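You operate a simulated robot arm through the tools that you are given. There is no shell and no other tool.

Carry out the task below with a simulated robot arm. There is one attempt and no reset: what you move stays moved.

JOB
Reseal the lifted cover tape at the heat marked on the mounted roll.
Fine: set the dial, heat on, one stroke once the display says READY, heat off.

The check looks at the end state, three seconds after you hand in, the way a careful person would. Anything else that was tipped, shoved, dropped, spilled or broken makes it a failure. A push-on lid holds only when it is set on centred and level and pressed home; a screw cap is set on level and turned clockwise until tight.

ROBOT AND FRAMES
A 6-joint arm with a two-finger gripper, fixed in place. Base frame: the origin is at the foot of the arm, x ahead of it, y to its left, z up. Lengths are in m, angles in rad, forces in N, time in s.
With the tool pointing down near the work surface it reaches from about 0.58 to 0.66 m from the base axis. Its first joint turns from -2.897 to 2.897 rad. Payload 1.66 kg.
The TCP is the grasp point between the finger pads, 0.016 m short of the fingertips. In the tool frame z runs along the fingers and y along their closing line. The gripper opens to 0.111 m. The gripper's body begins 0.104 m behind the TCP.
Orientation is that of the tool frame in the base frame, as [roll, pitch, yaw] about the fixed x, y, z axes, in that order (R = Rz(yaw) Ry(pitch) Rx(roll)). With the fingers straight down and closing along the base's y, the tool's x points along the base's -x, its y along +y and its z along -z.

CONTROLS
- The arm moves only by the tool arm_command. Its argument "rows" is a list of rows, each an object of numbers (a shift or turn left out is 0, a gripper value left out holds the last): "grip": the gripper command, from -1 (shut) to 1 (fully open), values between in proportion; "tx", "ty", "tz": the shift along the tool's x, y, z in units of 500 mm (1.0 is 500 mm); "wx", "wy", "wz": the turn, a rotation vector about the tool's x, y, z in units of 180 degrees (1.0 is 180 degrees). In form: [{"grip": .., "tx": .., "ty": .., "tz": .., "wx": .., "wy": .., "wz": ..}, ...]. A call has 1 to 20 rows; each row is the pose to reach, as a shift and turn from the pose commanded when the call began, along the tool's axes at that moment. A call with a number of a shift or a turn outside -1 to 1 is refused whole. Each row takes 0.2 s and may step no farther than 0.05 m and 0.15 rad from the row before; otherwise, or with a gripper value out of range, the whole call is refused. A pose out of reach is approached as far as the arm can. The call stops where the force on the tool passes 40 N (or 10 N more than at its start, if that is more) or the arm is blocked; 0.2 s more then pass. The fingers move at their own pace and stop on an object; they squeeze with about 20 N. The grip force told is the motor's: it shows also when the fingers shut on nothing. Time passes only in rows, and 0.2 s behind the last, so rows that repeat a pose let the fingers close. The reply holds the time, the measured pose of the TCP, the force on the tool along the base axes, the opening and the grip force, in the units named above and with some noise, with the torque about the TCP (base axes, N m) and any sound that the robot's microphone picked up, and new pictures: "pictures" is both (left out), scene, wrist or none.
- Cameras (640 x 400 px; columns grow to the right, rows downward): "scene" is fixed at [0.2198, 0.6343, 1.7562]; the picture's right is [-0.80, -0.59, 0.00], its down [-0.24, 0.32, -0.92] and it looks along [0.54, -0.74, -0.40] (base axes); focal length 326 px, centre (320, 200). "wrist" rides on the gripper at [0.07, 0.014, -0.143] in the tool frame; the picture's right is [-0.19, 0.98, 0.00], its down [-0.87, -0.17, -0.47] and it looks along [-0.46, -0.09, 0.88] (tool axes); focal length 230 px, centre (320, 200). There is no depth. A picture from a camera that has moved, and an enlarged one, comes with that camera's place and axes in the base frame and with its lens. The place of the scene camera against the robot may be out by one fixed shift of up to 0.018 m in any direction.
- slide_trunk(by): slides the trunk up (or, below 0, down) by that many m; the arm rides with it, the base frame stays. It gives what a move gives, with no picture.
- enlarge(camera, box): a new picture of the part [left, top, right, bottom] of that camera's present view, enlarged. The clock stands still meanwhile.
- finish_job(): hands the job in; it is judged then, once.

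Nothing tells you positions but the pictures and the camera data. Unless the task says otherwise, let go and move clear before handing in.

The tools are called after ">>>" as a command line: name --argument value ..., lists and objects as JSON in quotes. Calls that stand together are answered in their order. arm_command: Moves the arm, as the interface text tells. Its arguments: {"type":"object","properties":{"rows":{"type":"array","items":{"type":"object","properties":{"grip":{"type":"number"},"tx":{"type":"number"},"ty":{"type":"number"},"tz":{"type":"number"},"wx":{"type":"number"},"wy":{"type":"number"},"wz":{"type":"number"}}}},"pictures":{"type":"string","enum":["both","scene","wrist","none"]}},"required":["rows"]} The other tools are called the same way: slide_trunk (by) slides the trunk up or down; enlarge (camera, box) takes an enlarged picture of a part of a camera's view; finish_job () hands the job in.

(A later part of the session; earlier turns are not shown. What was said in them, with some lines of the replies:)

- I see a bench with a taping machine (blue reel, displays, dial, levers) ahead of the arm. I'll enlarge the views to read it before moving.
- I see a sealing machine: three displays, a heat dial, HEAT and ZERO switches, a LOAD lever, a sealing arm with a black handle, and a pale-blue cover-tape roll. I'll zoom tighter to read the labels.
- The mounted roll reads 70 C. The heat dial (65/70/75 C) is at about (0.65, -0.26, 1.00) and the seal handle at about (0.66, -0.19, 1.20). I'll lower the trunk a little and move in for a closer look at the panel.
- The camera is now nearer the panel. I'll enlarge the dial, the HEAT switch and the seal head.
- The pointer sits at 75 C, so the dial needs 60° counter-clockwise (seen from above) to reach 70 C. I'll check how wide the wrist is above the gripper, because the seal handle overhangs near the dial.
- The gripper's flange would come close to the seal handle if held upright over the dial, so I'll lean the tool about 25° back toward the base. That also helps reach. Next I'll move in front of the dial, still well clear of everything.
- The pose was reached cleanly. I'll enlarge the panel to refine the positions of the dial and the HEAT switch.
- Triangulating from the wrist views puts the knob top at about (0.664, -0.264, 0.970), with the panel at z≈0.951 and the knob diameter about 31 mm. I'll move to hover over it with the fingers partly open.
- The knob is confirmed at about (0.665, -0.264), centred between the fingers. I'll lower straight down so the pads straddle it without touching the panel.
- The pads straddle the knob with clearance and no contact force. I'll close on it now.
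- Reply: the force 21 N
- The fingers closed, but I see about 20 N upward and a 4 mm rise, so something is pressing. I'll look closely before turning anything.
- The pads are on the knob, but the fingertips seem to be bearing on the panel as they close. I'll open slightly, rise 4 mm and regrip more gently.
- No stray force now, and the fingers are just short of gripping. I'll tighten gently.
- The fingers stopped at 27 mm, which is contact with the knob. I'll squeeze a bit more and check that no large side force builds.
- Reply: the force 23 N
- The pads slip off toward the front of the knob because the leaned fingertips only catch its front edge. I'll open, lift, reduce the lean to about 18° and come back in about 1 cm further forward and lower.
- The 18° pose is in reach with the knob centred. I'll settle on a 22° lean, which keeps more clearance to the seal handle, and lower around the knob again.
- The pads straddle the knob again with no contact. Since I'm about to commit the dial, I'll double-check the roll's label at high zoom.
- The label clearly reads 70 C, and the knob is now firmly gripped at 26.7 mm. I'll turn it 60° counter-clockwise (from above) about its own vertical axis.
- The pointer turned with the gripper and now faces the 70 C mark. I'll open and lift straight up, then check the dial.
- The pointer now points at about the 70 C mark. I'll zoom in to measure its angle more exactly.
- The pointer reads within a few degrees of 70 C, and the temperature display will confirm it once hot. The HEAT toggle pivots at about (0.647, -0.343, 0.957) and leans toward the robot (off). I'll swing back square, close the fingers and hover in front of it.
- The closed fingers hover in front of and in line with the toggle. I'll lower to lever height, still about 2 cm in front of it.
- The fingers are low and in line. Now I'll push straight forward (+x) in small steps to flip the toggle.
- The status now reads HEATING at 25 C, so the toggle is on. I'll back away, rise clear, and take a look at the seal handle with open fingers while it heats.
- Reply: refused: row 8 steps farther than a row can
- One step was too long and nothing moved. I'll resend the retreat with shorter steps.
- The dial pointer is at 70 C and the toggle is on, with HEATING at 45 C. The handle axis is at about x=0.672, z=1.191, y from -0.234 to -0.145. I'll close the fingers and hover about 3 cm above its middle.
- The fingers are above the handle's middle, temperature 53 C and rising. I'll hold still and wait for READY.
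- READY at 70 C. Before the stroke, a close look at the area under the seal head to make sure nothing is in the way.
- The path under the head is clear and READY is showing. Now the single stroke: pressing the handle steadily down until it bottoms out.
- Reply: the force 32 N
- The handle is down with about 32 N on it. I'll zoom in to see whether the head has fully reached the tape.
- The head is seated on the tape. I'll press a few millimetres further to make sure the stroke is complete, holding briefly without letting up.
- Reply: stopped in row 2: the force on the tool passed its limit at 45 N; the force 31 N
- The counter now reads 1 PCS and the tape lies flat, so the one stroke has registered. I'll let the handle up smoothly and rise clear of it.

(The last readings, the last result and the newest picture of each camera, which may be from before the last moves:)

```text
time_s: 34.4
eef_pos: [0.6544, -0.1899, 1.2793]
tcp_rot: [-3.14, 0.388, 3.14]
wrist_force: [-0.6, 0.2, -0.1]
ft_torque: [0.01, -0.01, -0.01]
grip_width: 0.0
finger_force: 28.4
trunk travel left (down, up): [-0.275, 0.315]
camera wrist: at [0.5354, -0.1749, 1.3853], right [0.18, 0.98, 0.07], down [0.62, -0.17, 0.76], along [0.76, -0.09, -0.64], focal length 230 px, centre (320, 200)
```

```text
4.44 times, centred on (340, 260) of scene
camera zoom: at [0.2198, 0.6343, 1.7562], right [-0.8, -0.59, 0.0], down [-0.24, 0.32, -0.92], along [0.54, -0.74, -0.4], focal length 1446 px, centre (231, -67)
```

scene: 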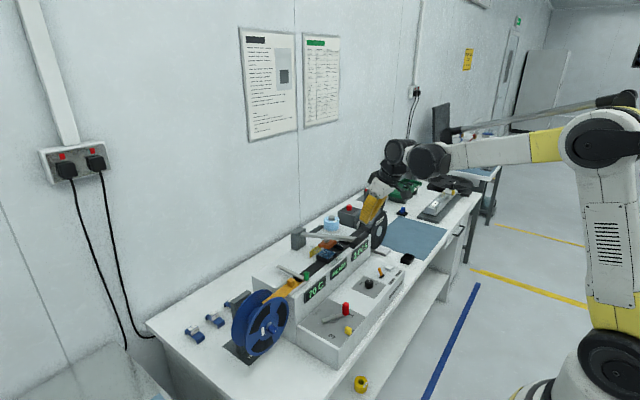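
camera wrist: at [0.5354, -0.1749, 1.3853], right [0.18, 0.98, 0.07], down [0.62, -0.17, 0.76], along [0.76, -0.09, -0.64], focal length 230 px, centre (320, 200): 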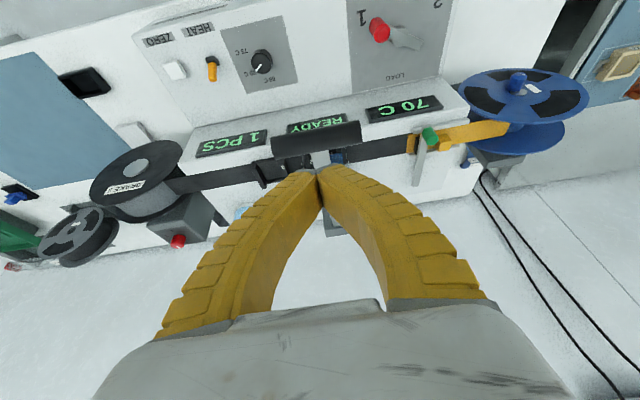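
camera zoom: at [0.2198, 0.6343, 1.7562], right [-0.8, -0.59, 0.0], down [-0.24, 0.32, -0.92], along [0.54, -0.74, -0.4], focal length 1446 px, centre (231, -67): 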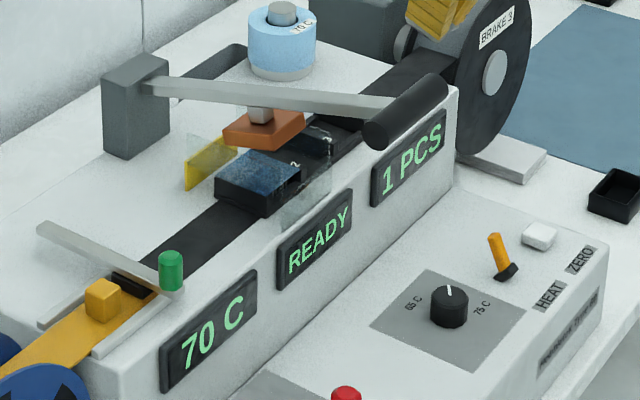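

The handle has sprung back up, the display shows 1 PCS and the tape is sealed. Next is heat off: the toggle leans away from the robot now, so I'll go behind it (+x side) and draw it back. First I'll check reach from a safe height above.

>>> arm_command --rows '[{"grip": -1, "ty": -0.077}, {"ty": -0.154}, {"ty": -0.231}, {"ty": -0.307}, {"tx": 0.0169, "ty": -0.307, "tz": 0.0795}, {"tx": 0.0339, "ty": -0.307, "tz": 0.159}, {"tx": 0.0508, "ty": -0.307, "tz": 0.2385}, {"tx": 0.0678, "ty": -0.307, "tz": 0.318}, {"tx": 0.0847, "ty": -0.307, "tz": 0.3975}]'

>>> enlarge --camera "scene" --box '[340, 220, 430, 290]'

>>> enlarge --camera "wrist" --box '[220, 60, 420, 185]'

```text
time_s: 36.4
eef_pos: [0.6906, -0.3423, 1.0777]
tcp_rot: [3.14, 0.387, 3.139]
wrist_force: [0.1, 0.0, -0.5]
ft_torque: [0.01, 0.01, 0.02]
grip_width: 0.0
finger_force: 28.6
trunk travel left (down, up): [-0.275, 0.315]
camera wrist: at [0.5721, -0.3285, 1.1833], right [0.18, 0.98, 0.07], down [0.62, -0.17, 0.76], along [0.76, -0.09, -0.64], focal length 230 px, centre (320, 200)
```

scene: 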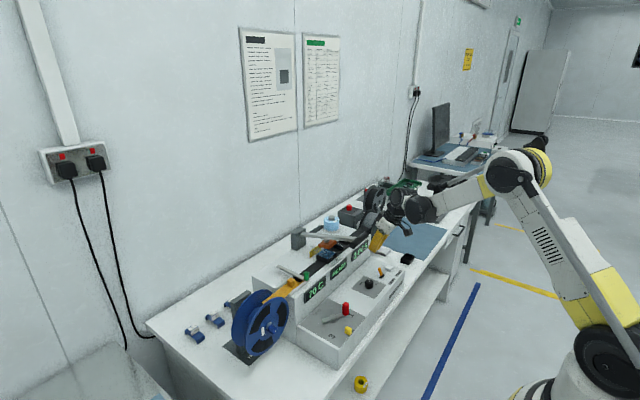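
wrist: 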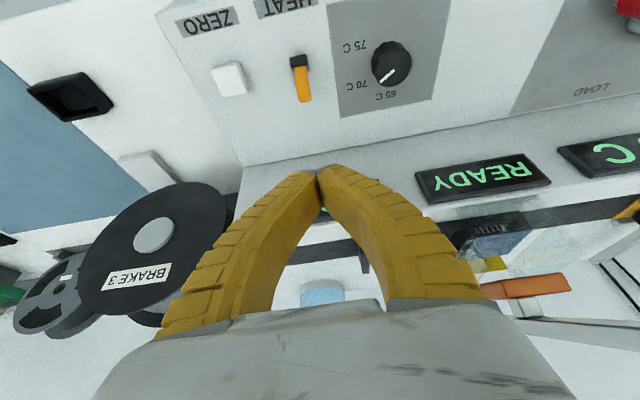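

```text
5.71 times, centred on (385, 255) of scene
camera zoom: at [0.2198, 0.6343, 1.7562], right [-0.8, -0.59, 0.0], down [-0.24, 0.32, -0.92], along [0.54, -0.74, -0.4], focal length 1860 px, centre (-51, -114)
```

zoom: 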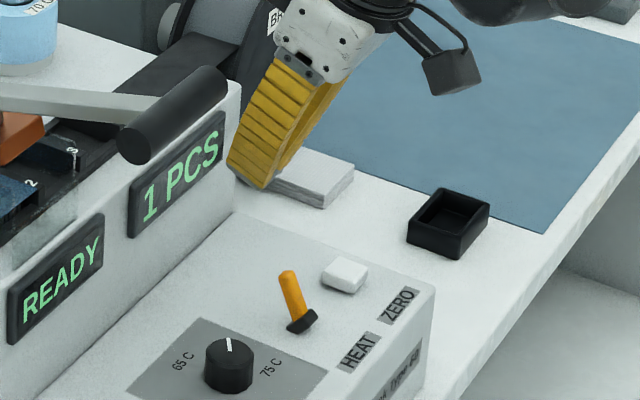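

```text
3.20 times, centred on (320, 122) of wrist
camera zoom: at [0.5721, -0.3285, 1.1833], right [0.18, 0.98, 0.07], down [0.62, -0.17, 0.76], along [0.76, -0.09, -0.64], focal length 736 px, centre (320, 448)
```

zoom: 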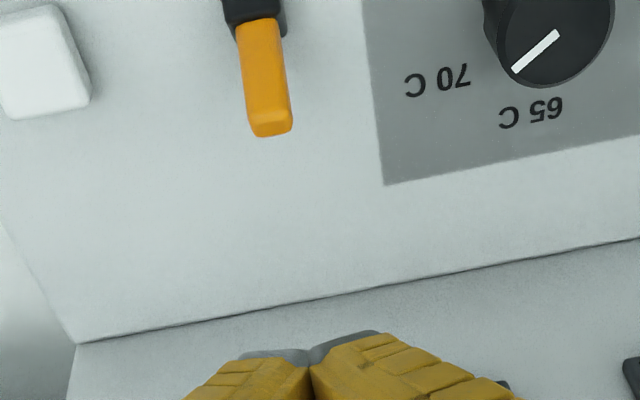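

Reach is fine here. The lever tip is at about (0.667, -0.345, 0.986), so I'll lower the closed fingers behind it with about 1 cm clearance.

>>> arm_command --rows '[{"grip": -1, "tx": 0.003, "ty": -0.004, "tz": 0.045}, {"tx": 0.0196, "ty": -0.004, "tz": 0.085}, {"tx": 0.0362, "ty": -0.004, "tz": 0.125}, {"tx": 0.0529, "ty": -0.004, "tz": 0.1642}]'

>>> enlarge --camera "scene" --box '[340, 225, 430, 295]'

>>> enlarge --camera "wrist" --box '[220, 60, 420, 185]'

```text
time_s: 37.4
eef_pos: [0.6968, -0.3445, 0.9921]
tcp_rot: [3.139, 0.388, 3.138]
wrist_force: [-0.4, -1.1, 0.2]
ft_torque: [0.0, 0.02, 0.0]
grip_width: 0.0
finger_force: 28.7
trunk travel left (down, up): [-0.275, 0.315]
camera wrist: at [0.578, -0.3305, 1.0978], right [0.18, 0.98, 0.07], down [0.62, -0.17, 0.76], along [0.76, -0.09, -0.64], focal length 230 px, centre (320, 200)
```

scene: 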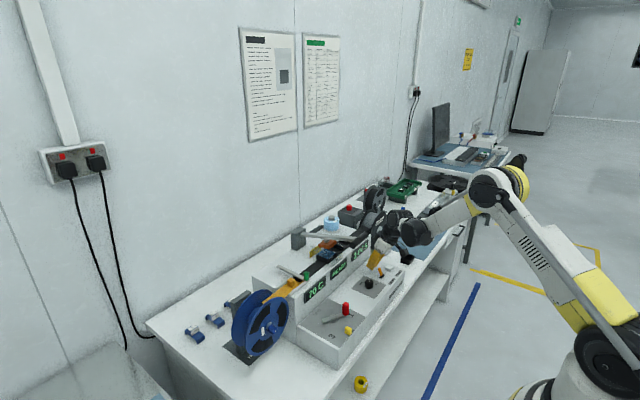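
wrist: 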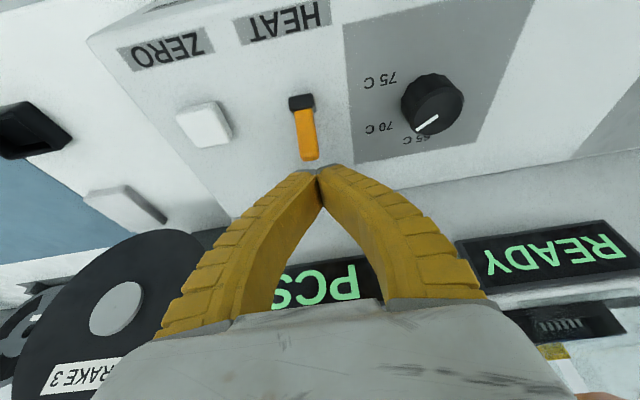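

```text
5.71 times, centred on (385, 260) of scene
camera zoom: at [0.2198, 0.6343, 1.7562], right [-0.8, -0.59, 0.0], down [-0.24, 0.32, -0.92], along [0.54, -0.74, -0.4], focal length 1860 px, centre (-51, -143)
```

zoom: 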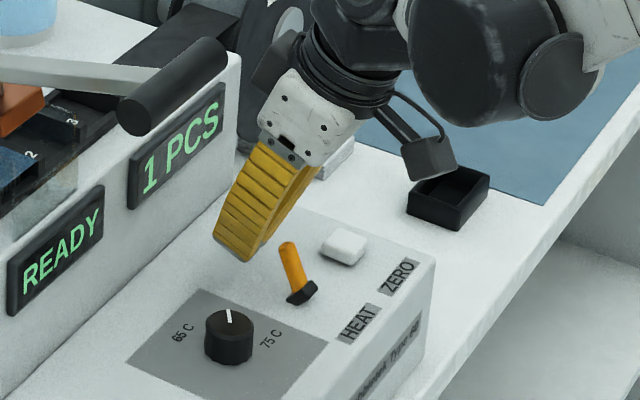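

```text
3.20 times, centred on (320, 122) of wrist
camera zoom: at [0.578, -0.3305, 1.0978], right [0.18, 0.98, 0.07], down [0.62, -0.17, 0.76], along [0.76, -0.09, -0.64], focal length 736 px, centre (320, 448)
```

zoom: 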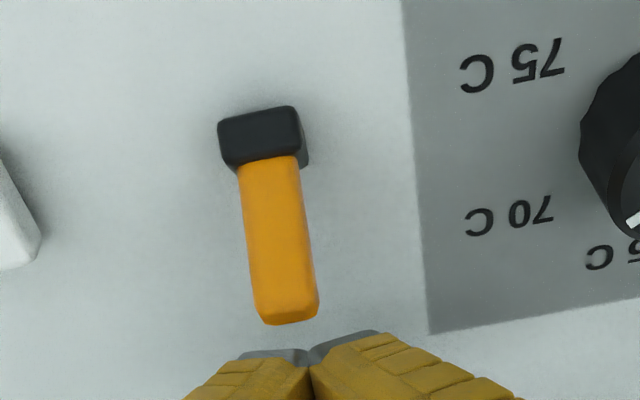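

The fingers are behind the lever and in line with it. I'll draw straight back (-x) to flip the toggle off.

>>> arm_command --rows '[{"grip": -1, "tx": 0.0148, "tz": -0.0061}, {"tx": 0.0278, "tz": -0.0113}, {"tx": 0.037, "tz": -0.0151}, {"tx": 0.0463, "tz": -0.0189}, {"tx": 0.0555, "tz": -0.0227}, {"tx": 0.0648, "tz": -0.0265}, {"tx": 0.0741, "tz": -0.0303}, {"tx": 0.0833, "tz": -0.034}]'

>>> enlarge --camera "scene" --box '[310, 225, 430, 305]'

>>> enlarge --camera "wrist" --box '[220, 100, 420, 225]'

```text
time_s: 39.2
eef_pos: [0.653, -0.3447, 0.9923]
tcp_rot: [-3.141, 0.39, 3.14]
wrist_force: [18.3, -2.6, 5.7]
ft_torque: [-0.08, -0.09, 0.16]
grip_width: 0.0
finger_force: 28.4
trunk travel left (down, up): [-0.275, 0.315]
camera wrist: at [0.5351, -0.3296, 1.0982], right [0.18, 0.98, 0.07], down [0.62, -0.17, 0.77], along [0.76, -0.09, -0.64], focal length 230 px, centre (320, 200)
```

scene: 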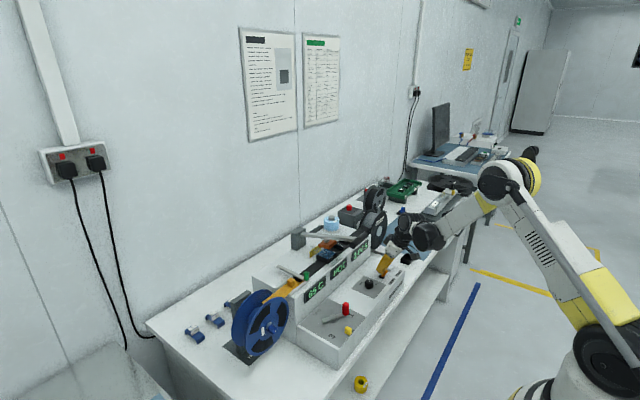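
wrist: 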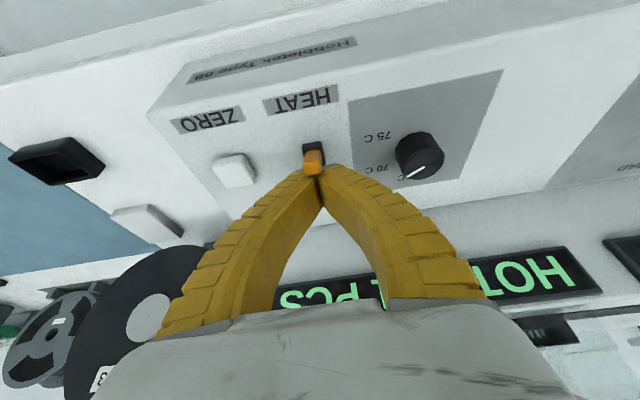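

```text
5.00 times, centred on (370, 265) of scene
camera zoom: at [0.2198, 0.6343, 1.7562], right [-0.8, -0.59, 0.0], down [-0.24, 0.32, -0.92], along [0.54, -0.74, -0.4], focal length 1627 px, centre (70, -125)
```

zoom: 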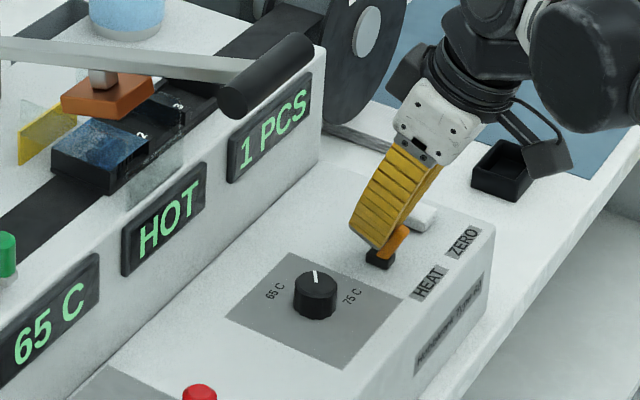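

```text
3.20 times, centred on (320, 162) of wrist
camera zoom: at [0.5351, -0.3296, 1.0982], right [0.18, 0.98, 0.07], down [0.62, -0.17, 0.77], along [0.76, -0.09, -0.64], focal length 736 px, centre (320, 320)
```

zoom: 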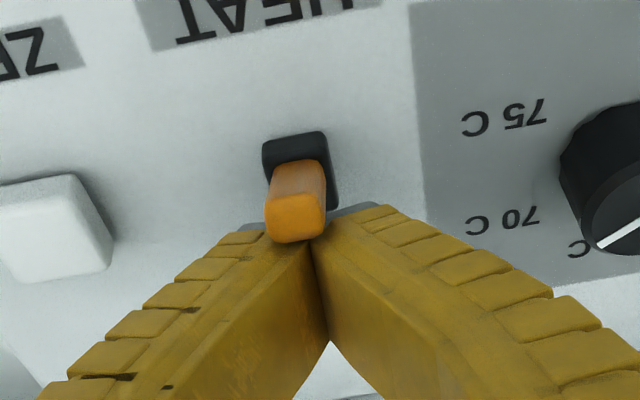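

The status reads HOT and the temperature is falling (65 C), so the heat is off. I'll move slightly forward off the lever, then rise straight up and clear.

>>> arm_command --rows '[{"grip": -1, "tx": -0.0278, "tz": 0.0113}, {"tx": -0.0505, "tz": -0.0442}, {"tx": -0.0807, "tz": -0.1183}, {"tx": -0.111, "tz": -0.1923}, {"tx": -0.1413, "tz": -0.2664}, {"tx": -0.1715, "tz": -0.3405}, {"tx": -0.2018, "tz": -0.4145}, {"tx": -0.2321, "tz": -0.4886}]'

>>> enlarge --camera "scene" --box '[290, 215, 430, 305]'

>>> enlarge --camera "scene" --box '[345, 240, 415, 290]'

```text
time_s: 41.0
eef_pos: [0.6654, -0.3425, 1.2628]
tcp_rot: [3.14, 0.387, 3.14]
wrist_force: [0.0, 0.1, 0.2]
ft_torque: [0.0, 0.01, -0.03]
grip_width: 0.0
finger_force: 28.8
trunk travel left (down, up): [-0.275, 0.315]
camera wrist: at [0.5466, -0.3289, 1.3692], right [0.18, 0.98, 0.07], down [0.62, -0.17, 0.76], along [0.76, -0.09, -0.64], focal length 230 px, centre (320, 200)
```

scene: 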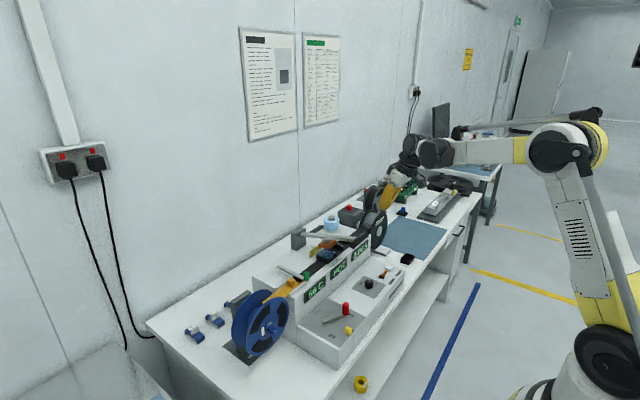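
wrist: 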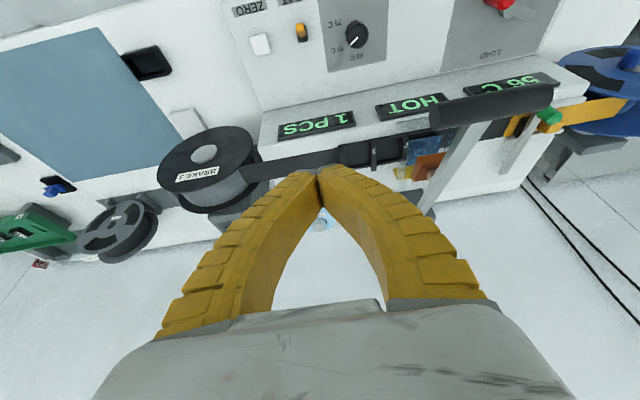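

```text
4.44 times, centred on (360, 260) of scene
camera zoom: at [0.2198, 0.6343, 1.7562], right [-0.8, -0.59, 0.0], down [-0.24, 0.32, -0.92], along [0.54, -0.74, -0.4], focal length 1446 px, centre (142, -67)
```

zoom: 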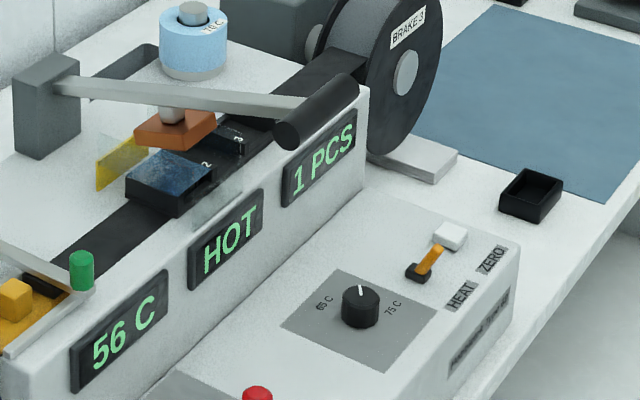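

```text
8.00 times, centred on (380, 265) of scene
camera zoom: at [0.2198, 0.6343, 1.7562], right [-0.8, -0.59, 0.0], down [-0.24, 0.32, -0.92], along [0.54, -0.74, -0.4], focal length 2604 px, centre (-160, -320)
```

zoom: 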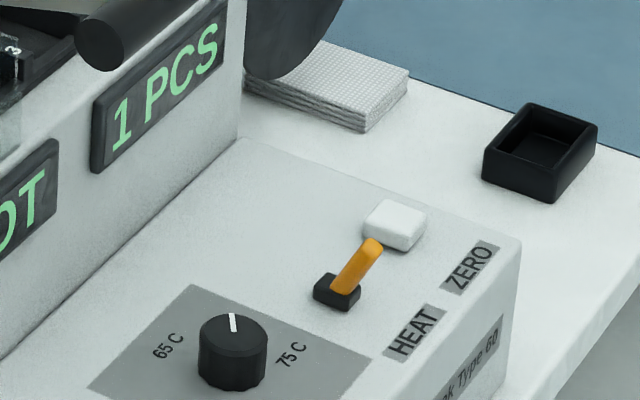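

The toggle is back to off and it is cooling at 56 C, with 1 PCS shown. I'll draw the arm back and check the sealed tape one last time.

>>> arm_command --rows '[{"grip": -1, "tx": 0.05, "tz": -0.06}, {"tx": 0.1, "tz": -0.12}, {"tx": 0.15, "tz": -0.18}, {"grip": 0, "tx": 0.2, "tz": -0.24}]'

>>> enlarge --camera "scene" --box '[305, 235, 355, 268]'

>>> enlarge --camera "wrist" --box '[200, 60, 520, 240]'

```text
time_s: 42.0
eef_pos: [0.5273, -0.3453, 1.3352]
tcp_rot: [-3.139, 0.388, 3.139]
wrist_force: [-0.8, 0.3, -0.1]
ft_torque: [0.01, 0.01, -0.02]
grip_width: 0.0576
finger_force: 1.2
trunk travel left (down, up): [-0.275, 0.315]
camera wrist: at [0.4097, -0.3297, 1.4418], right [0.18, 0.98, 0.07], down [0.62, -0.17, 0.76], along [0.76, -0.09, -0.64], focal length 230 px, centre (320, 200)
```

scene: 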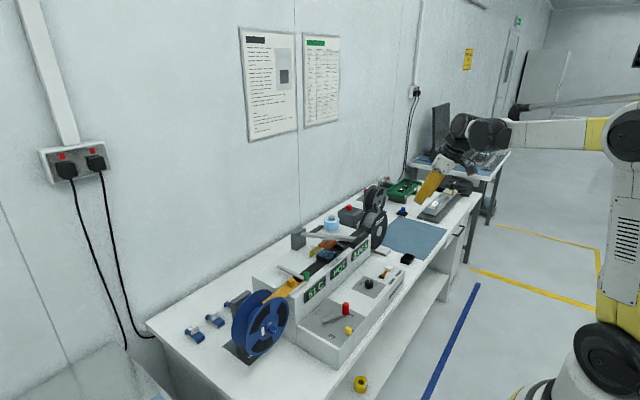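
wrist: 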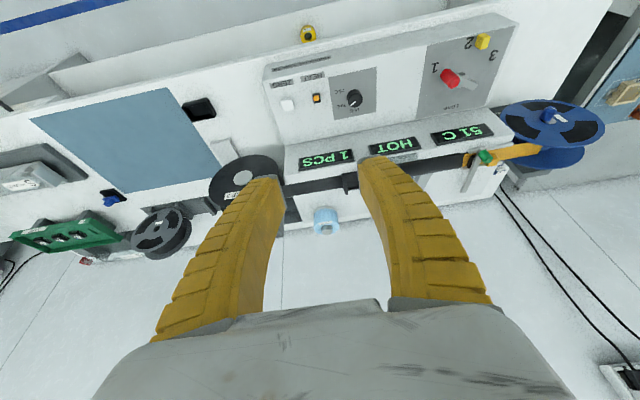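

```text
12.12 times, centred on (330, 252) of scene
camera zoom: at [0.2198, 0.6343, 1.7562], right [-0.8, -0.59, 0.0], down [-0.24, 0.32, -0.92], along [0.54, -0.74, -0.4], focal length 3945 px, centre (199, -424)
```

zoom: 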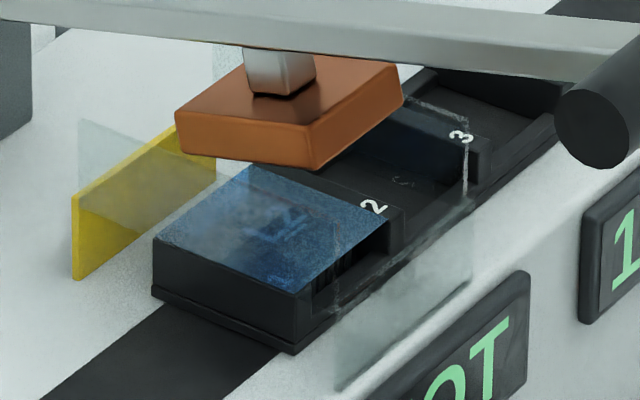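

```text
2.00 times, centred on (360, 150) of wrist
camera zoom: at [0.4097, -0.3297, 1.4418], right [0.18, 0.98, 0.07], down [0.62, -0.17, 0.76], along [0.76, -0.09, -0.64], focal length 460 px, centre (240, 300)
```

zoom: 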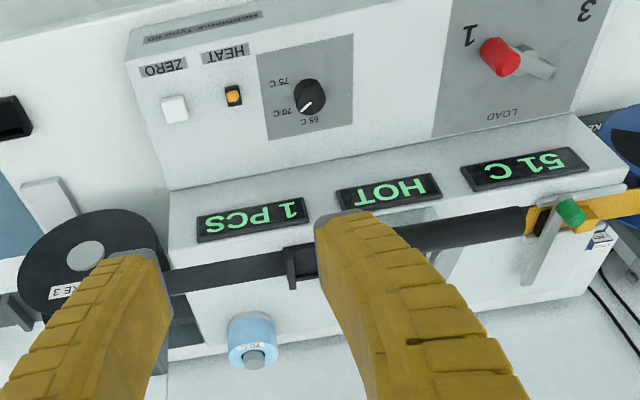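

The cover tape lies flat and sealed over the pocket. The dial is at 70 C, the heat is off and cooling (51 C), the counter shows one stroke, the lever is up, and the arm is clear. I'm handing the job in.

>>> finish_job

```text
The job is handed in.
```

The lifted cover tape is resealed at 70 C, the heat marked on the mounted roll, and the job is handed in. I haven't seen the verdict.

- **Dial:** it was at 75 C. I turned it to 70 C, and the display held 70 C with READY showing. By my measurement the pointer may sit a few degrees of rotation off the 70 C mark.
- **Grip on the dial:** my first two grips slipped off the knob, pressing up to about 20 N, before the third held. I saw no damage.
- **Stroke:** I pressed the seal handle once, and the counter went from 0 PCS to 1 PCS. The handle sprang back up and the tape lies flat and sealed over pocket 1.
- **Heat:** it is switched off. The display read HOT and had fallen to 51 C at my last look.

I touched nothing else on the bench, and the arm is clear of the machine.
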